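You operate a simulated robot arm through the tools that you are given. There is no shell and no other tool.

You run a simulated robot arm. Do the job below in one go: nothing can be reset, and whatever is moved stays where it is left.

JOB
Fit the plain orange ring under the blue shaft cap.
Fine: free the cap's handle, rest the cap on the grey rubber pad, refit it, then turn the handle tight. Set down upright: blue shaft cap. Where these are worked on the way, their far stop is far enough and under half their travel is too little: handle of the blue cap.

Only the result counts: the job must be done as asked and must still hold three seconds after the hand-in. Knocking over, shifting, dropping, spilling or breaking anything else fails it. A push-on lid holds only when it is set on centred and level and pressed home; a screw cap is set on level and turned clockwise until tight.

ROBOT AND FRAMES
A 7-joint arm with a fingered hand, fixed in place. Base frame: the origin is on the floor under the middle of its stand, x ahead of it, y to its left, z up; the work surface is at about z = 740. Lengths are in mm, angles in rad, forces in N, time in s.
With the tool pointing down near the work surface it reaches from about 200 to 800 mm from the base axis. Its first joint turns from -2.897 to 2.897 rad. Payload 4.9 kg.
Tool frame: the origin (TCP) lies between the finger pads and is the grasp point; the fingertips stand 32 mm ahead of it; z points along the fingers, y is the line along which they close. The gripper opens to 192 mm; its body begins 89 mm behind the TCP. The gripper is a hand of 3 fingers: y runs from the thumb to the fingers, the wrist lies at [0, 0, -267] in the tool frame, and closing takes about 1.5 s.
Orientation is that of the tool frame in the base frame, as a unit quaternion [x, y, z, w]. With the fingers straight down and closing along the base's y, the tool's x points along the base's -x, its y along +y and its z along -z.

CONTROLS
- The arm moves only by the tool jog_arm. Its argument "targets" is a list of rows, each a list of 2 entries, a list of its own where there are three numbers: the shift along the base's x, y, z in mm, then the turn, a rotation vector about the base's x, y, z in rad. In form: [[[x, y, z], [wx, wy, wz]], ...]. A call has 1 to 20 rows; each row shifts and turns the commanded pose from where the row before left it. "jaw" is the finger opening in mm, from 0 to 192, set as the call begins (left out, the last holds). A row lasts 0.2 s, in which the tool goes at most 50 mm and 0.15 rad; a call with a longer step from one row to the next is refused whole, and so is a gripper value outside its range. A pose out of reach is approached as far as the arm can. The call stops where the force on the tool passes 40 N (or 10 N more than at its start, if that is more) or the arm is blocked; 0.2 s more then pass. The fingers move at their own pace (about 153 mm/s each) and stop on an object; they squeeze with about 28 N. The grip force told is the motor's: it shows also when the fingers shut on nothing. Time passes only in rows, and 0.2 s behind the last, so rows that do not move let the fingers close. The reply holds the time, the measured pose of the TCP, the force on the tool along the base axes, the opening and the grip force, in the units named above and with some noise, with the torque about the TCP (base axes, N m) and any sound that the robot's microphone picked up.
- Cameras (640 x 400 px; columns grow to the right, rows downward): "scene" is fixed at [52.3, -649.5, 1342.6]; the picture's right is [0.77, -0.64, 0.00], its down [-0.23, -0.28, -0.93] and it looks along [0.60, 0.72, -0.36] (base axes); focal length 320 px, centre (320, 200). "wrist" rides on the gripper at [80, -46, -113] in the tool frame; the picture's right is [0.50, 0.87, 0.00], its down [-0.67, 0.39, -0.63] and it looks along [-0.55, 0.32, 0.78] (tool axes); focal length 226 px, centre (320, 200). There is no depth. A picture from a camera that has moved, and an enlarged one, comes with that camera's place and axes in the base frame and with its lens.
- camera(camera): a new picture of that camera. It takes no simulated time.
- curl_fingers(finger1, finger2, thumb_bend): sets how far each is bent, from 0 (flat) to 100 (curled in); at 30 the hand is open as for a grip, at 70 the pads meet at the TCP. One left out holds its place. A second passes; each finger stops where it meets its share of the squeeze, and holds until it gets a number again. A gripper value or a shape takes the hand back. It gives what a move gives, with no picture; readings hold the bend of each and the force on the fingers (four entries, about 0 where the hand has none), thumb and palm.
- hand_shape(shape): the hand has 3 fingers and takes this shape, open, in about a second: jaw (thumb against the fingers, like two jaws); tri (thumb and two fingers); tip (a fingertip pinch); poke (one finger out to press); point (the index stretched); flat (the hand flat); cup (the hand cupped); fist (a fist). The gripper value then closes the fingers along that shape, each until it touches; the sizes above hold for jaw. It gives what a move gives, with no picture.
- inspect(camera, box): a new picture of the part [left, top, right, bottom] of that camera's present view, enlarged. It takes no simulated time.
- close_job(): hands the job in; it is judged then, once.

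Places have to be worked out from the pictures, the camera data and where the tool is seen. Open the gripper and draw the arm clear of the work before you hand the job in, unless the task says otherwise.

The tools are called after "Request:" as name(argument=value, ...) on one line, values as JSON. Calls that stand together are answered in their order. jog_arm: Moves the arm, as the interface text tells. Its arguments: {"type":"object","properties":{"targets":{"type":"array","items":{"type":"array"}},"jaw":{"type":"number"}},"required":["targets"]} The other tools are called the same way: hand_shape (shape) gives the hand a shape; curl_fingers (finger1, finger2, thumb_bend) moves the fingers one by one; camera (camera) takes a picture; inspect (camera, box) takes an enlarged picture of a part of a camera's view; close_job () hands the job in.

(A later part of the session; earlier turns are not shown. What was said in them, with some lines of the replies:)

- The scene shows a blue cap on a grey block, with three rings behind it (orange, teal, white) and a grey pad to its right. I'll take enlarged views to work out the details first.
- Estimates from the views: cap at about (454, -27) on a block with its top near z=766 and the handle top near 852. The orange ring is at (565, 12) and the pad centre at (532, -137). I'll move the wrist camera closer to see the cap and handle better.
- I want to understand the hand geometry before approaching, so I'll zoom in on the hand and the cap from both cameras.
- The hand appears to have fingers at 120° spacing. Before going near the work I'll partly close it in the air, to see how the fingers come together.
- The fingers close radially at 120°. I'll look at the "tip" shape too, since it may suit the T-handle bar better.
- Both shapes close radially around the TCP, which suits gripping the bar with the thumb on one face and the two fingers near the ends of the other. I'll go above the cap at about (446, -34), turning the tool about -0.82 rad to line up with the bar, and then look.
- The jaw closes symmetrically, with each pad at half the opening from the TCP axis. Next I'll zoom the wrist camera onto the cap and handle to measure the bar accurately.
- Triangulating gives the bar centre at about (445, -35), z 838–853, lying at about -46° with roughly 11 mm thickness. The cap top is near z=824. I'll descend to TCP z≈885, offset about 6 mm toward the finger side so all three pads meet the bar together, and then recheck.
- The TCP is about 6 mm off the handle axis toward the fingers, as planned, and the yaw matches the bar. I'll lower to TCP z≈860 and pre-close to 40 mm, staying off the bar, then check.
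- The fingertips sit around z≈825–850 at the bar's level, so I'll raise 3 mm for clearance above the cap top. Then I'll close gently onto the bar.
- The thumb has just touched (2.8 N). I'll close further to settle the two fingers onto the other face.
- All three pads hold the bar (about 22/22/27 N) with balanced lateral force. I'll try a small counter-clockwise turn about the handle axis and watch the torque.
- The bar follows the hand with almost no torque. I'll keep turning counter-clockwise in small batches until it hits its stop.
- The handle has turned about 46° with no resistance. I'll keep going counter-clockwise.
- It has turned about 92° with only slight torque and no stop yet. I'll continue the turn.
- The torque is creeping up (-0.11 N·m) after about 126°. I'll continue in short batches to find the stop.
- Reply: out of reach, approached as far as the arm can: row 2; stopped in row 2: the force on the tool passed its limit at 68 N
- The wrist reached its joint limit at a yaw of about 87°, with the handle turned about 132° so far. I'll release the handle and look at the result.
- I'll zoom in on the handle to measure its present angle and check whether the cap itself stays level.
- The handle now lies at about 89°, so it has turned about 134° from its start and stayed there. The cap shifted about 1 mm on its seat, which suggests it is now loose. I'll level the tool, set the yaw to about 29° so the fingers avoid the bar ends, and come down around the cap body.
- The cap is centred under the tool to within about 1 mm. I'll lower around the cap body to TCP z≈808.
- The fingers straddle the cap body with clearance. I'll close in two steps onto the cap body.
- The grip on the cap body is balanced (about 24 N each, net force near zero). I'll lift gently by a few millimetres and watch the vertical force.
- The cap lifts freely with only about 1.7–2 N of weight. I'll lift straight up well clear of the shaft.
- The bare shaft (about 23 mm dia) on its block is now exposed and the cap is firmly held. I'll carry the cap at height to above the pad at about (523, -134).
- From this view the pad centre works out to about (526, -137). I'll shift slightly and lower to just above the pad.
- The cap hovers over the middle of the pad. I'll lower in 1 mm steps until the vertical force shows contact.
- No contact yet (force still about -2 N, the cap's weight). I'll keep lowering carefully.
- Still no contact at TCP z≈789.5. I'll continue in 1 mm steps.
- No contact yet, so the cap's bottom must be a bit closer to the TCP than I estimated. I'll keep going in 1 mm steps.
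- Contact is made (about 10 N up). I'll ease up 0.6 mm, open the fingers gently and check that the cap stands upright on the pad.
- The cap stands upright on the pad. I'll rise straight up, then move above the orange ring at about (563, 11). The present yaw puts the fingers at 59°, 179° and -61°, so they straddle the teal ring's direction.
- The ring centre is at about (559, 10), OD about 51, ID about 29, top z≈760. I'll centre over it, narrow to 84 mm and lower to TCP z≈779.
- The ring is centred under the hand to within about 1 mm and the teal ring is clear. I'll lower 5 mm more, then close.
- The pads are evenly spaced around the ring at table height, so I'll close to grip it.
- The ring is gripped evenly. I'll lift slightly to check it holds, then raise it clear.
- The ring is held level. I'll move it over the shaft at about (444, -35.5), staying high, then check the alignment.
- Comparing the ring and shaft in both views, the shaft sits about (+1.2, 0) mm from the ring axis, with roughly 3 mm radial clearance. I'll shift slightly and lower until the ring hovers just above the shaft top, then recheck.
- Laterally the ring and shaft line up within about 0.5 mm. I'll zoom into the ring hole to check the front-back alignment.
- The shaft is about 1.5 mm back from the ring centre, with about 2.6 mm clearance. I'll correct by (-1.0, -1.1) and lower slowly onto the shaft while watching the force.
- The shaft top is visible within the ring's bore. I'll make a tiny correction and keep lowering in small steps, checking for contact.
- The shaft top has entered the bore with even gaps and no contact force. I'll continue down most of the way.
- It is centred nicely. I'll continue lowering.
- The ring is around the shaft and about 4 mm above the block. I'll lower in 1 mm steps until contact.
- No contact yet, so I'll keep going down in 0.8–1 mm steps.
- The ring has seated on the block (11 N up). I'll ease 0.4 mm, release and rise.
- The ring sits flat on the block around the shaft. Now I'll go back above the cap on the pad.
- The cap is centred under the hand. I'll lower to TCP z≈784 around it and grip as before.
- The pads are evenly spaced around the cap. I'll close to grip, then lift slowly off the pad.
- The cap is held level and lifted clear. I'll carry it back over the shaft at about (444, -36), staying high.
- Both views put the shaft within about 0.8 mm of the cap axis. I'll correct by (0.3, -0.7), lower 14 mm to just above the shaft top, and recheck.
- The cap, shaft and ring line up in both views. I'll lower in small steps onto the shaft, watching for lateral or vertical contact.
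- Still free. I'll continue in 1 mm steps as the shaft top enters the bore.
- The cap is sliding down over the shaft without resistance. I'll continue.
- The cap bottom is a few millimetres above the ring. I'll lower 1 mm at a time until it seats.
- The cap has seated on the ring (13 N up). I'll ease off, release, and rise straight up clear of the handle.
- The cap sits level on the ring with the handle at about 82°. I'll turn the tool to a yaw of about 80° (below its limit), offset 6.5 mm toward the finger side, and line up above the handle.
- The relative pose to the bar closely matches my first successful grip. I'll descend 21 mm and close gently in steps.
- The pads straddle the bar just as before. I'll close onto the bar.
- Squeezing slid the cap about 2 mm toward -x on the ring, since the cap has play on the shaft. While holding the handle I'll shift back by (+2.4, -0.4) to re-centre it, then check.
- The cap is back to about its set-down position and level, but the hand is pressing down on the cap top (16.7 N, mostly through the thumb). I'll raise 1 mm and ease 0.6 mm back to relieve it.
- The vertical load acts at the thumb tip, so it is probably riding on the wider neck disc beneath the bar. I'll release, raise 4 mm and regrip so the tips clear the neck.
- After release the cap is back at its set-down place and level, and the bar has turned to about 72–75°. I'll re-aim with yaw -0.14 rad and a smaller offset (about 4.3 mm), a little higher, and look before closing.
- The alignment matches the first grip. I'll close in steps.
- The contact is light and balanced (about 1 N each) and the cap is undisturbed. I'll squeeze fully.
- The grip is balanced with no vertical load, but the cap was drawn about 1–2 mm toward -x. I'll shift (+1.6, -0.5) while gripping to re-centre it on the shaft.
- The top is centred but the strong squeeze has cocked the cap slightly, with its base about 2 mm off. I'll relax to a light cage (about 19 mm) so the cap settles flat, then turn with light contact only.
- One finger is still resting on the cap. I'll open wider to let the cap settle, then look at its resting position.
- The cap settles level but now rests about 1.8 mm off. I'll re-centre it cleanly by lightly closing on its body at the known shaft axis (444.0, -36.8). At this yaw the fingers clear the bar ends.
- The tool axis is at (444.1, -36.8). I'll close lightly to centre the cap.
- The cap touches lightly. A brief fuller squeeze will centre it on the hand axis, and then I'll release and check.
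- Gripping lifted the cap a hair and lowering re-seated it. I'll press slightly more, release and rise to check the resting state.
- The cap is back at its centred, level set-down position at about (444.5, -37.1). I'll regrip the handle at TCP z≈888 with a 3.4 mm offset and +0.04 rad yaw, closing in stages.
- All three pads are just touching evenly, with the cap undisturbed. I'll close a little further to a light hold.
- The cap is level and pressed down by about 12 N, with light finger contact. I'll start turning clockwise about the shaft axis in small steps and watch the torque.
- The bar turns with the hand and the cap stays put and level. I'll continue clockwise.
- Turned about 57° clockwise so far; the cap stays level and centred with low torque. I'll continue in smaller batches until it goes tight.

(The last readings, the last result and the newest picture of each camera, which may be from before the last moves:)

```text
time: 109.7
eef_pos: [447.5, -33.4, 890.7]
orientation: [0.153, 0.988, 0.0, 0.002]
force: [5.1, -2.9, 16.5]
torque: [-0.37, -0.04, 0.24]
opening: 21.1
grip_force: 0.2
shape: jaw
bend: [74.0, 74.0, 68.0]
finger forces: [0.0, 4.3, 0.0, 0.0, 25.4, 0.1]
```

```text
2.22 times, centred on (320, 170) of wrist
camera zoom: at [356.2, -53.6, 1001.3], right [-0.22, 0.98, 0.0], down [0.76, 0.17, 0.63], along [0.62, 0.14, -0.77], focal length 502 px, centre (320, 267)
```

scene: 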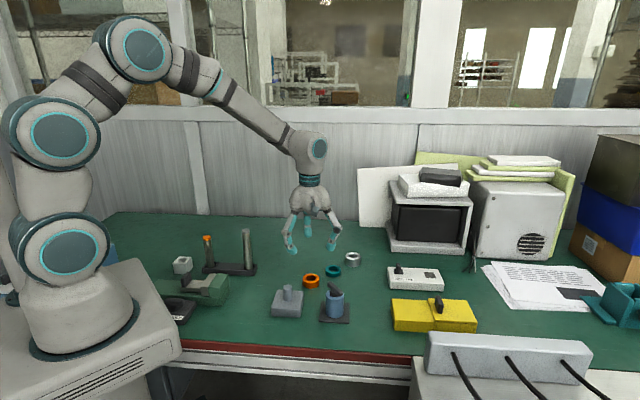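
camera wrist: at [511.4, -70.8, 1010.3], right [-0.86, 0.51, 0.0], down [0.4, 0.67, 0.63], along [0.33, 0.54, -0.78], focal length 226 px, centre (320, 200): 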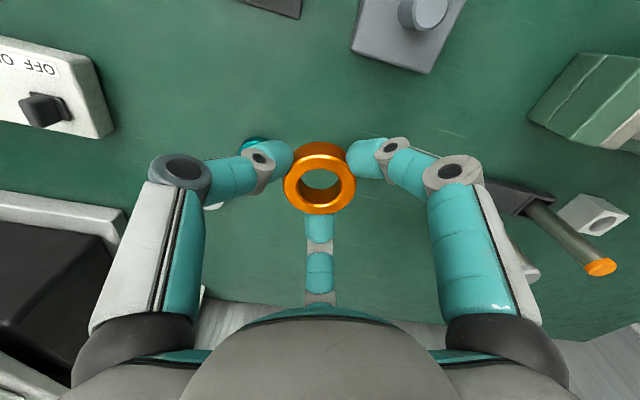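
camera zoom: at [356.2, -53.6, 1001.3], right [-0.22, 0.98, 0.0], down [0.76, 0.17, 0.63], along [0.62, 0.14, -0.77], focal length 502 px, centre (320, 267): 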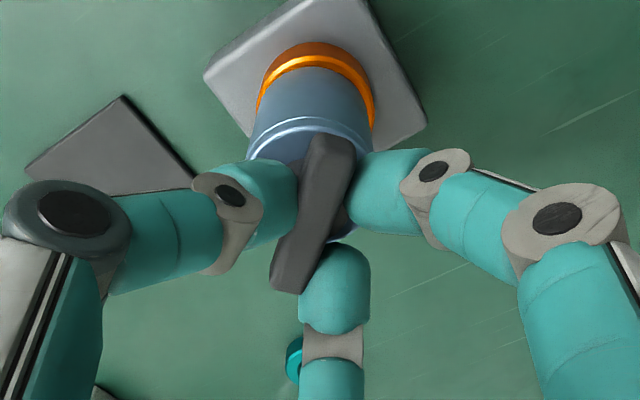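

The torque jumped to 0.24 N·m and the hand began to slip past the bar. The handle appears to have hit its tight stop at about -4°, roughly 90° from the open stop. I'll back the hand up to align with the bar and grip firmly to confirm it's tight.

Request:
jog_arm(targets=[[[0, 0, 0], [0, 0, 0]], [[0, 0, 0], [0, 0, 0]], [[0, 0, 3], [0, 0, 0]], [[-0.4, 0.1, 0], [0, 0, 0.11]], [[-0.4, 0.1, 0], [0, 0, 0.11]], [[0, 0, 0], [0, 0, 0]]], jaw=44)

Request:
inspect(camera="scene", box=[262, 250, 318, 310])

Request:
inspect(camera="wrist", box=[220, 80, 420, 260])

```text
time: 111.1
eef_pos: [446.4, -33.8, 891.2]
orientation: [0.043, 0.999, 0.0, 0.0]
force: [-0.2, -0.6, 0.2]
torque: [0.01, 0.02, 0.01]
opening: 43.8
grip_force: 0.0
shape: jaw
bend: [78.0, 78.0, 70.0]
finger forces: [0.0, 0.0, 0.0, 0.1, 0.0, 0.0]
```

```text
6.67 times, centred on (290, 280) of scene
camera zoom: at [52.3, -649.5, 1342.6], right [0.77, -0.64, 0.0], down [-0.23, -0.28, -0.93], along [0.6, 0.72, -0.36], focal length 2135 px, centre (520, -333)
```

zoom: 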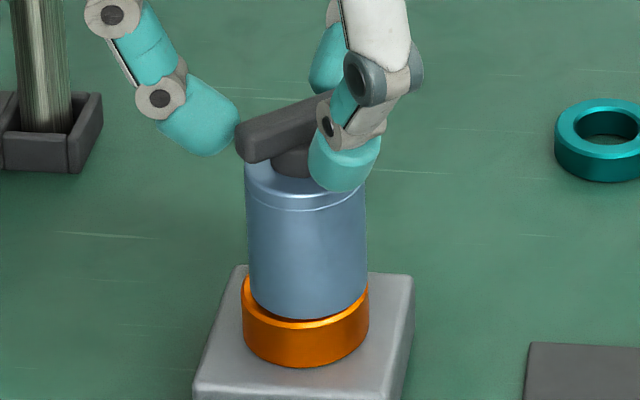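

```text
2.22 times, centred on (320, 170) of wrist
camera zoom: at [361.3, -72.9, 1003.6], right [-0.43, 0.9, 0.0], down [0.7, 0.33, 0.63], along [0.57, 0.27, -0.78], focal length 502 px, centre (320, 267)
```

zoom: 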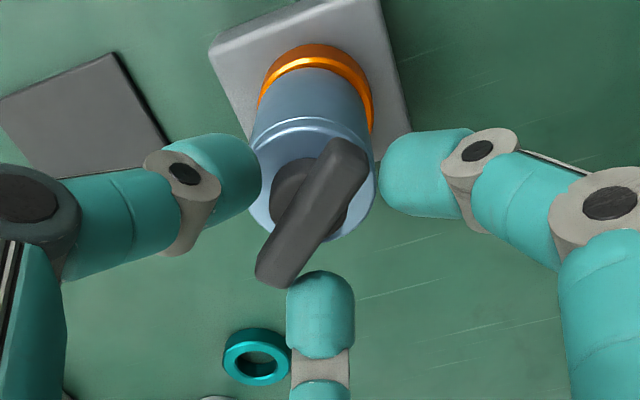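

The cap is level and unmoved, and the bar lies at about -5°, aligned with the hand. I'll close firmly and apply clockwise torque to confirm the stop.

Request:
jog_arm(targets=[[[0, 0, 0], [0, 0, 0]], [[0, 0, 0], [0, 0, 0]], [[0, 0, 0], [0, 0, 0]]], jaw=26)

Request:
jog_arm(targets=[[[0, 0, 0], [0, 0, 0]], [[0, 0, 0], [0, 0, 0]], [[0, 0, 0], [0, 0, 0]]], jaw=14)

Request:
inspect(camera="scene", box=[262, 250, 318, 310])

Request:
inspect(camera="wrist", box=[220, 80, 420, 260])

```text
time: 111.9
eef_pos: [445.6, -33.9, 891.5]
orientation: [0.042, 0.999, 0.001, 0.0]
force: [-0.2, 0.7, 0.4]
torque: [0.03, 0.02, -0.02]
opening: 26.5
grip_force: 0.0
shape: jaw
bend: [75.0, 75.0, 70.0]
finger forces: [0.5, 0.4, 0.0, 0.1, 0.1, 0.1]
```

```text
time: 112.7
eef_pos: [445.4, -32.8, 891.5]
orientation: [0.042, 0.999, 0.0, 0.001]
force: [0.7, -0.4, 0.4]
torque: [0.04, -0.01, -0.01]
opening: 19.1
grip_force: 27.9
shape: jaw
bend: [75.0, 75.0, 70.0]
finger forces: [18.4, 19.1, 0.1, 0.0, 30.1, 0.0]
```

```text
6.67 times, centred on (290, 280) of scene
camera zoom: at [52.3, -649.5, 1342.6], right [0.77, -0.64, 0.0], down [-0.23, -0.28, -0.93], along [0.6, 0.72, -0.36], focal length 2135 px, centre (520, -333)
```

zoom: 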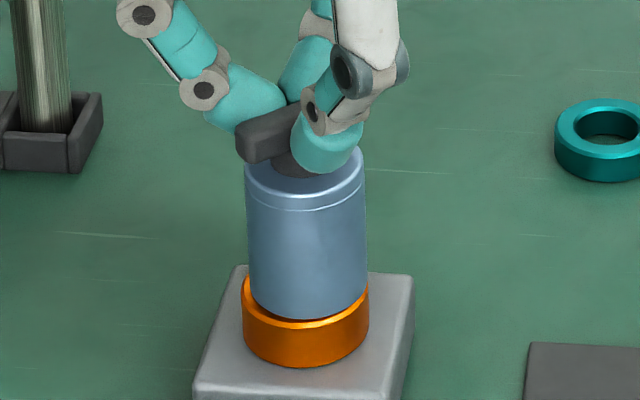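

```text
2.22 times, centred on (320, 170) of wrist
camera zoom: at [361.4, -72.8, 1003.6], right [-0.43, 0.91, 0.0], down [0.7, 0.33, 0.63], along [0.57, 0.27, -0.78], focal length 502 px, centre (320, 267)
```

zoom: 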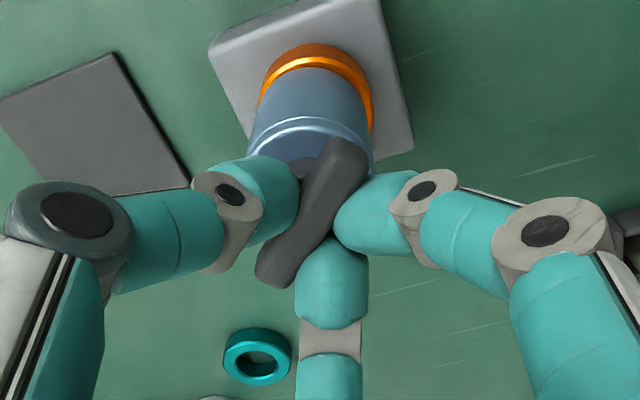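

The firm squeeze no longer moves the cap, so it looks locked. I'll apply a little more clockwise turn to confirm the torque rises at the stop.

Request:
jog_arm(targets=[[[0.16, 0, 0], [0, 0, -0.05]], [[0.16, 0, 0], [0, 0, -0.05]]])

Request:
jog_arm(targets=[[[0.16, 0, 0], [0, 0, -0.05]], [[0.0, 0, 0], [0, 0, 0]]])

Request:
inspect(camera="wrist", box=[220, 80, 420, 260])

Request:
inspect(camera="scene", box=[262, 250, 318, 310])

```text
time: 113.3
eef_pos: [445.7, -34.1, 890.9]
orientation: [0.092, 0.996, 0.0, 0.0]
force: [3.1, -1.5, 1.9]
torque: [-0.01, -0.01, 0.1]
opening: 18.8
grip_force: 27.8
shape: jaw
bend: [75.0, 75.0, 70.0]
finger forces: [20.6, 18.2, 0.0, 0.1, 35.9, 0.0]
```

```text
time: 113.9
eef_pos: [447.3, -33.7, 891.2]
orientation: [0.117, 0.993, 0.0, 0.0]
force: [2.5, -1.1, 4.3]
torque: [-0.11, 0.0, 0.1]
opening: 18.5
grip_force: 27.9
shape: jaw
bend: [75.0, 76.0, 70.0]
finger forces: [25.3, 20.8, 0.0, 0.1, 39.4, 0.0]
```

```text
2.22 times, centred on (320, 170) of wrist
camera zoom: at [356.9, -59.7, 1003.8], right [-0.29, 0.96, 0.0], down [0.74, 0.22, 0.63], along [0.61, 0.18, -0.77], focal length 502 px, centre (320, 267)
```

zoom: 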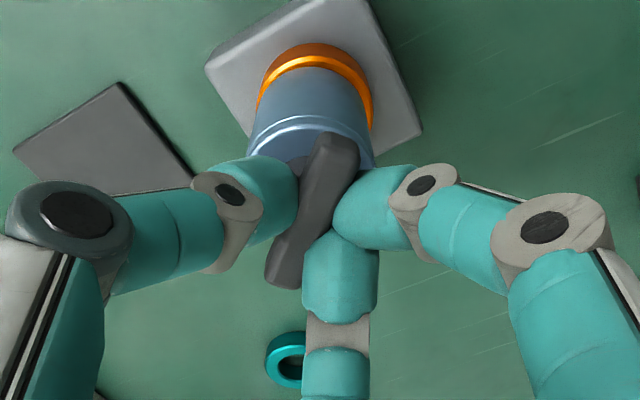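

```text
6.67 times, centred on (290, 280) of scene
camera zoom: at [52.3, -649.5, 1342.6], right [0.77, -0.64, 0.0], down [-0.23, -0.28, -0.93], along [0.6, 0.72, -0.36], focal length 2135 px, centre (520, -333)
```

zoom: 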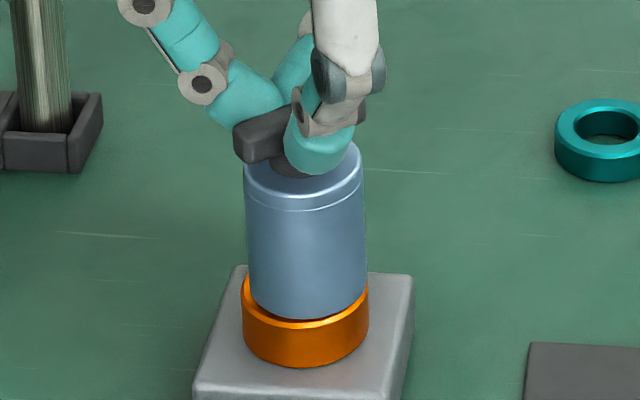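

The bar stays put while the hand winds past it, which is consistent with the hard stop. I'll push a bit further to see the torque climb.

Request:
jog_arm(targets=[[[0.16, 0.02, 0], [0, 0, -0.05]], [[0.16, 0.02, 0], [0, 0, -0.05]], [[0.16, 0.03, 0], [0, 0, -0.05]]])

Request:
inspect(camera="wrist", box=[220, 80, 420, 260])

Request:
inspect(camera="scene", box=[262, 250, 318, 310])

```text
time: 114.7
eef_pos: [447.9, -33.2, 891.5]
orientation: [0.191, 0.982, -0.001, 0.001]
force: [2.5, -4.0, 9.2]
torque: [-0.33, 0.16, 0.25]
opening: 18.4
grip_force: 28.2
shape: jaw
bend: [75.0, 76.0, 69.0]
finger forces: [27.0, 22.2, 0.1, 0.0, 49.7, 0.0]
```

```text
2.22 times, centred on (320, 170) of wrist
camera zoom: at [354.7, -46.6, 1004.0], right [-0.14, 0.99, 0.0], down [0.77, 0.11, 0.63], along [0.63, 0.09, -0.77], focal length 502 px, centre (320, 267)
```

zoom: 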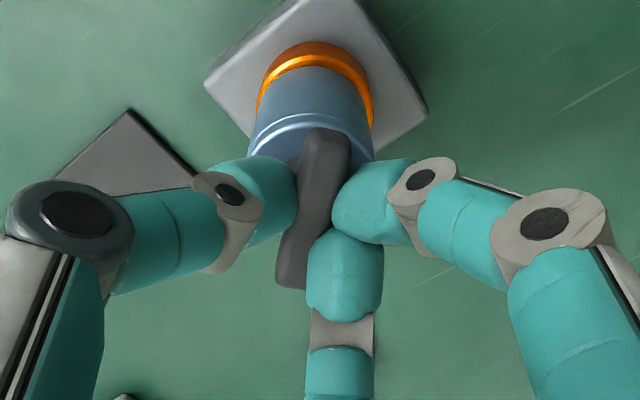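

```text
6.67 times, centred on (290, 280) of scene
camera zoom: at [52.3, -649.5, 1342.6], right [0.77, -0.64, 0.0], down [-0.23, -0.28, -0.93], along [0.6, 0.72, -0.36], focal length 2135 px, centre (520, -333)
```

zoom: 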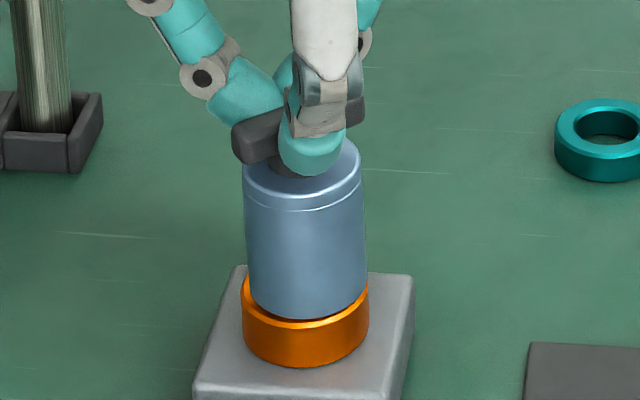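

The torque climbs to 0.25 N·m while the bar stays at about -6°, so the handle is tight. I'll unwind the hand a little to relieve it without turning the bar back, then open and withdraw.

Request:
jog_arm(targets=[[[-0.2, -0.02, 0], [0, 0, 0.06]], [[-0.2, -0.02, 0], [0, 0, 0.06]], [[-0.2, -0.02, 0], [0, 0, 0.06]]])

Request:
jog_arm(targets=[[[0, 0, 0], [0, 0, 0]], [[0, 0, 0], [0, 0, 0]], [[0, 0, 0], [0, 0, 0]]], jaw=60)

Request:
jog_arm(targets=[[[0, 0, 10], [0, 0, 0]], [[0, 0, 20], [0, 0, 0]], [[0, 0, 25], [0, 0, 0]], [[0, 0, 0], [0, 0, 0]]], jaw=110)

Request:
inspect(camera="scene", box=[262, 250, 318, 310])

Request:
inspect(camera="wrist", box=[220, 50, 420, 210])

```text
time: 115.5
eef_pos: [445.8, -34.4, 891.6]
orientation: [0.101, 0.995, -0.001, 0.001]
force: [-1.1, -3.1, 13.8]
torque: [-0.4, 0.26, -0.01]
opening: 18.1
grip_force: 28.3
shape: jaw
bend: [75.0, 76.0, 69.0]
finger forces: [27.8, 0.0, 0.0, 0.0, 51.7, 0.1]
```

```text
time: 116.3
eef_pos: [446.9, -33.6, 891.6]
orientation: [0.102, 0.995, -0.001, 0.0]
force: [0.6, 1.0, -0.3]
torque: [0.01, 0.02, -0.01]
opening: 59.7
grip_force: 0.0
shape: jaw
bend: [47.0, 47.0, 70.0]
finger forces: [0.1, 0.0, 0.1, 0.0, 0.0, 0.0]
```

```text
time: 117.3
eef_pos: [445.1, -33.6, 946.7]
orientation: [0.101, 0.995, -0.001, 0.0]
force: [0.7, 0.4, 0.0]
torque: [0.02, -0.01, -0.01]
opening: 109.5
grip_force: 0.0
shape: jaw
bend: [34.0, 34.0, 70.0]
finger forces: [0.1, 0.0, 0.1, 0.0, 0.1, 0.1]
```

```text
6.67 times, centred on (290, 280) of scene
camera zoom: at [52.3, -649.5, 1342.6], right [0.77, -0.64, 0.0], down [-0.23, -0.28, -0.93], along [0.6, 0.72, -0.36], focal length 2135 px, centre (520, -333)
```

zoom: 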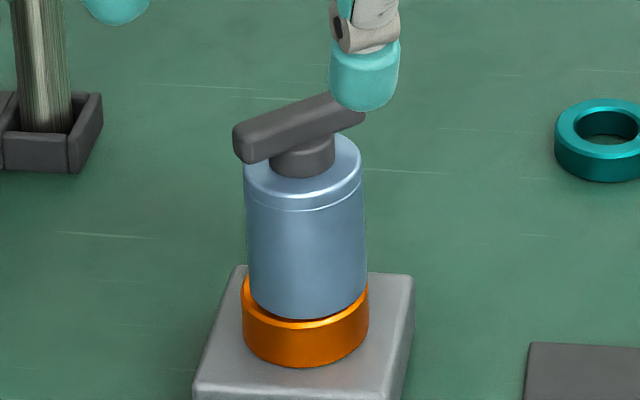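

```text
2.50 times, centred on (320, 130) of wrist
camera zoom: at [357.8, -62.6, 1058.3], right [-0.31, 0.95, 0.0], down [0.74, 0.24, 0.63], along [0.6, 0.2, -0.78], focal length 565 px, centre (320, 375)
```

zoom: 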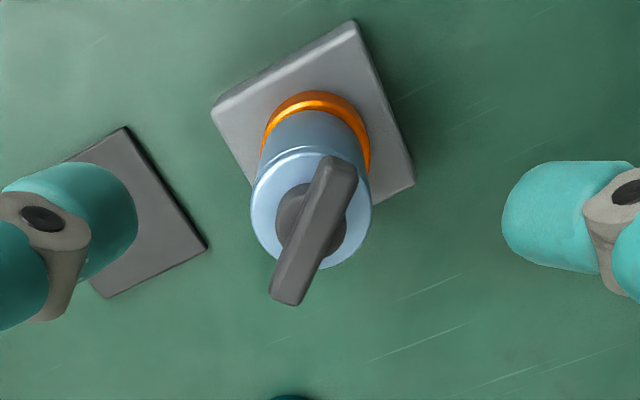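

The cap sits level and centred on the orange ring with the handle turned tight. I'll raise the arm clear and take a final look at the whole scene.

Request:
jog_arm(targets=[[[0, 0, 30], [0, 0, 0]], [[0, 0, 40], [0, 0, 0]], [[10, 10, 40], [0, 0, 0]], [[20, 20, 30], [0, 0, 0]], [[20, 20, 15], [0, 0, 0]], [[0, 0, 0], [0, 0, 0]], [[0, 0, 0], [0, 0, 0]]], jaw=180)

Request:
camera(camera="scene")

Request:
inspect(camera="scene", box=[262, 250, 318, 310])

Request:
camera(camera="wrist")

```text
time: 118.9
eef_pos: [495.6, 16.8, 1101.5]
orientation: [0.102, 0.995, -0.001, 0.0]
force: [-0.9, -0.5, 0.2]
torque: [-0.02, 0.01, 0.01]
opening: 180.0
grip_force: 0.1
shape: jaw
bend: [26.0, 26.0, 30.0]
finger forces: [0.0, 0.0, 0.0, 0.0, 0.0, 0.0]
```

```text
taken
```

scene: 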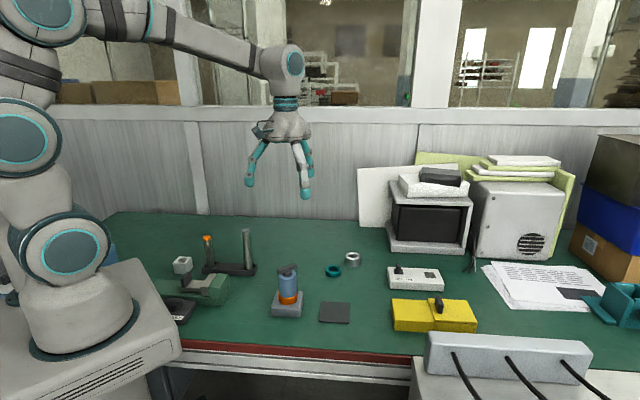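

```text
6.67 times, centred on (290, 280) of scene
camera zoom: at [52.3, -649.5, 1342.6], right [0.77, -0.64, 0.0], down [-0.23, -0.28, -0.93], along [0.6, 0.72, -0.36], focal length 2135 px, centre (520, -333)
```

zoom: 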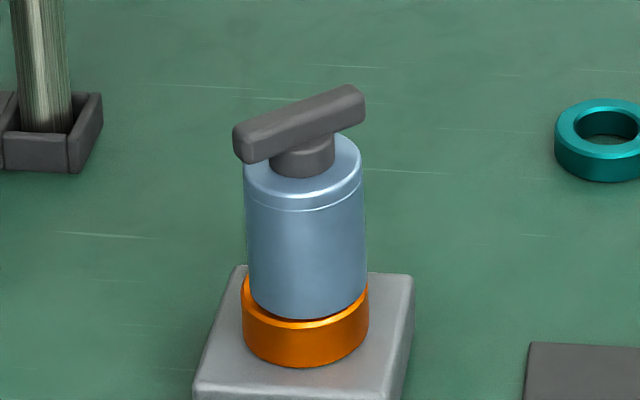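

```text
taken
camera wrist: at [408.2, -11.8, 1213.3], right [-0.31, 0.95, 0.0], down [0.74, 0.24, 0.63], along [0.6, 0.2, -0.78], focal length 226 px, centre (320, 200)
```

wrist: 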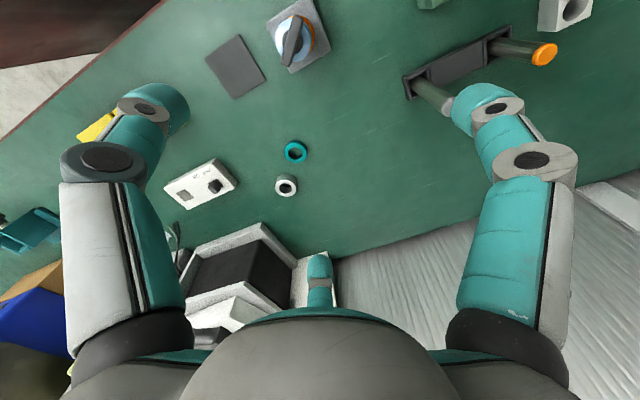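

Everything else on the bench looks undisturbed. The orange ring sits under the level cap, the handle is tight, and the arm is open and clear, so I'm handing the job in.

Request:
close_job()

```text
The job is handed in.
```

The plain orange ring is now fitted under the blue shaft cap, and the job is handed in. I haven't seen the result of the judging.

- **Handle freed:** I turned it counter-clockwise about 134°, until the wrist reached its limit. I never felt a distinct far stop, but the cap then lifted off with no resistance beyond its own weight.
- **Cap rested:** It stood upright on the grey rubber pad while I placed the ring over the shaft and down onto the block.
- **Cap refitted:** It slid down over the shaft onto the ring. Gripping the handle first pulled it 1–2 mm off centre, so I re-centred it by its body. It then sat level and close to centred.
- **Handle tightened:** I turned it clockwise until it stopped. It resisted about 0.25 N·m without moving, and a firm squeeze no longer shifted the cap. I did not test the lock by pulling the cap upward.

In the last pictures, nothing else on the bench looked moved, and the hand was open and clear of the work.
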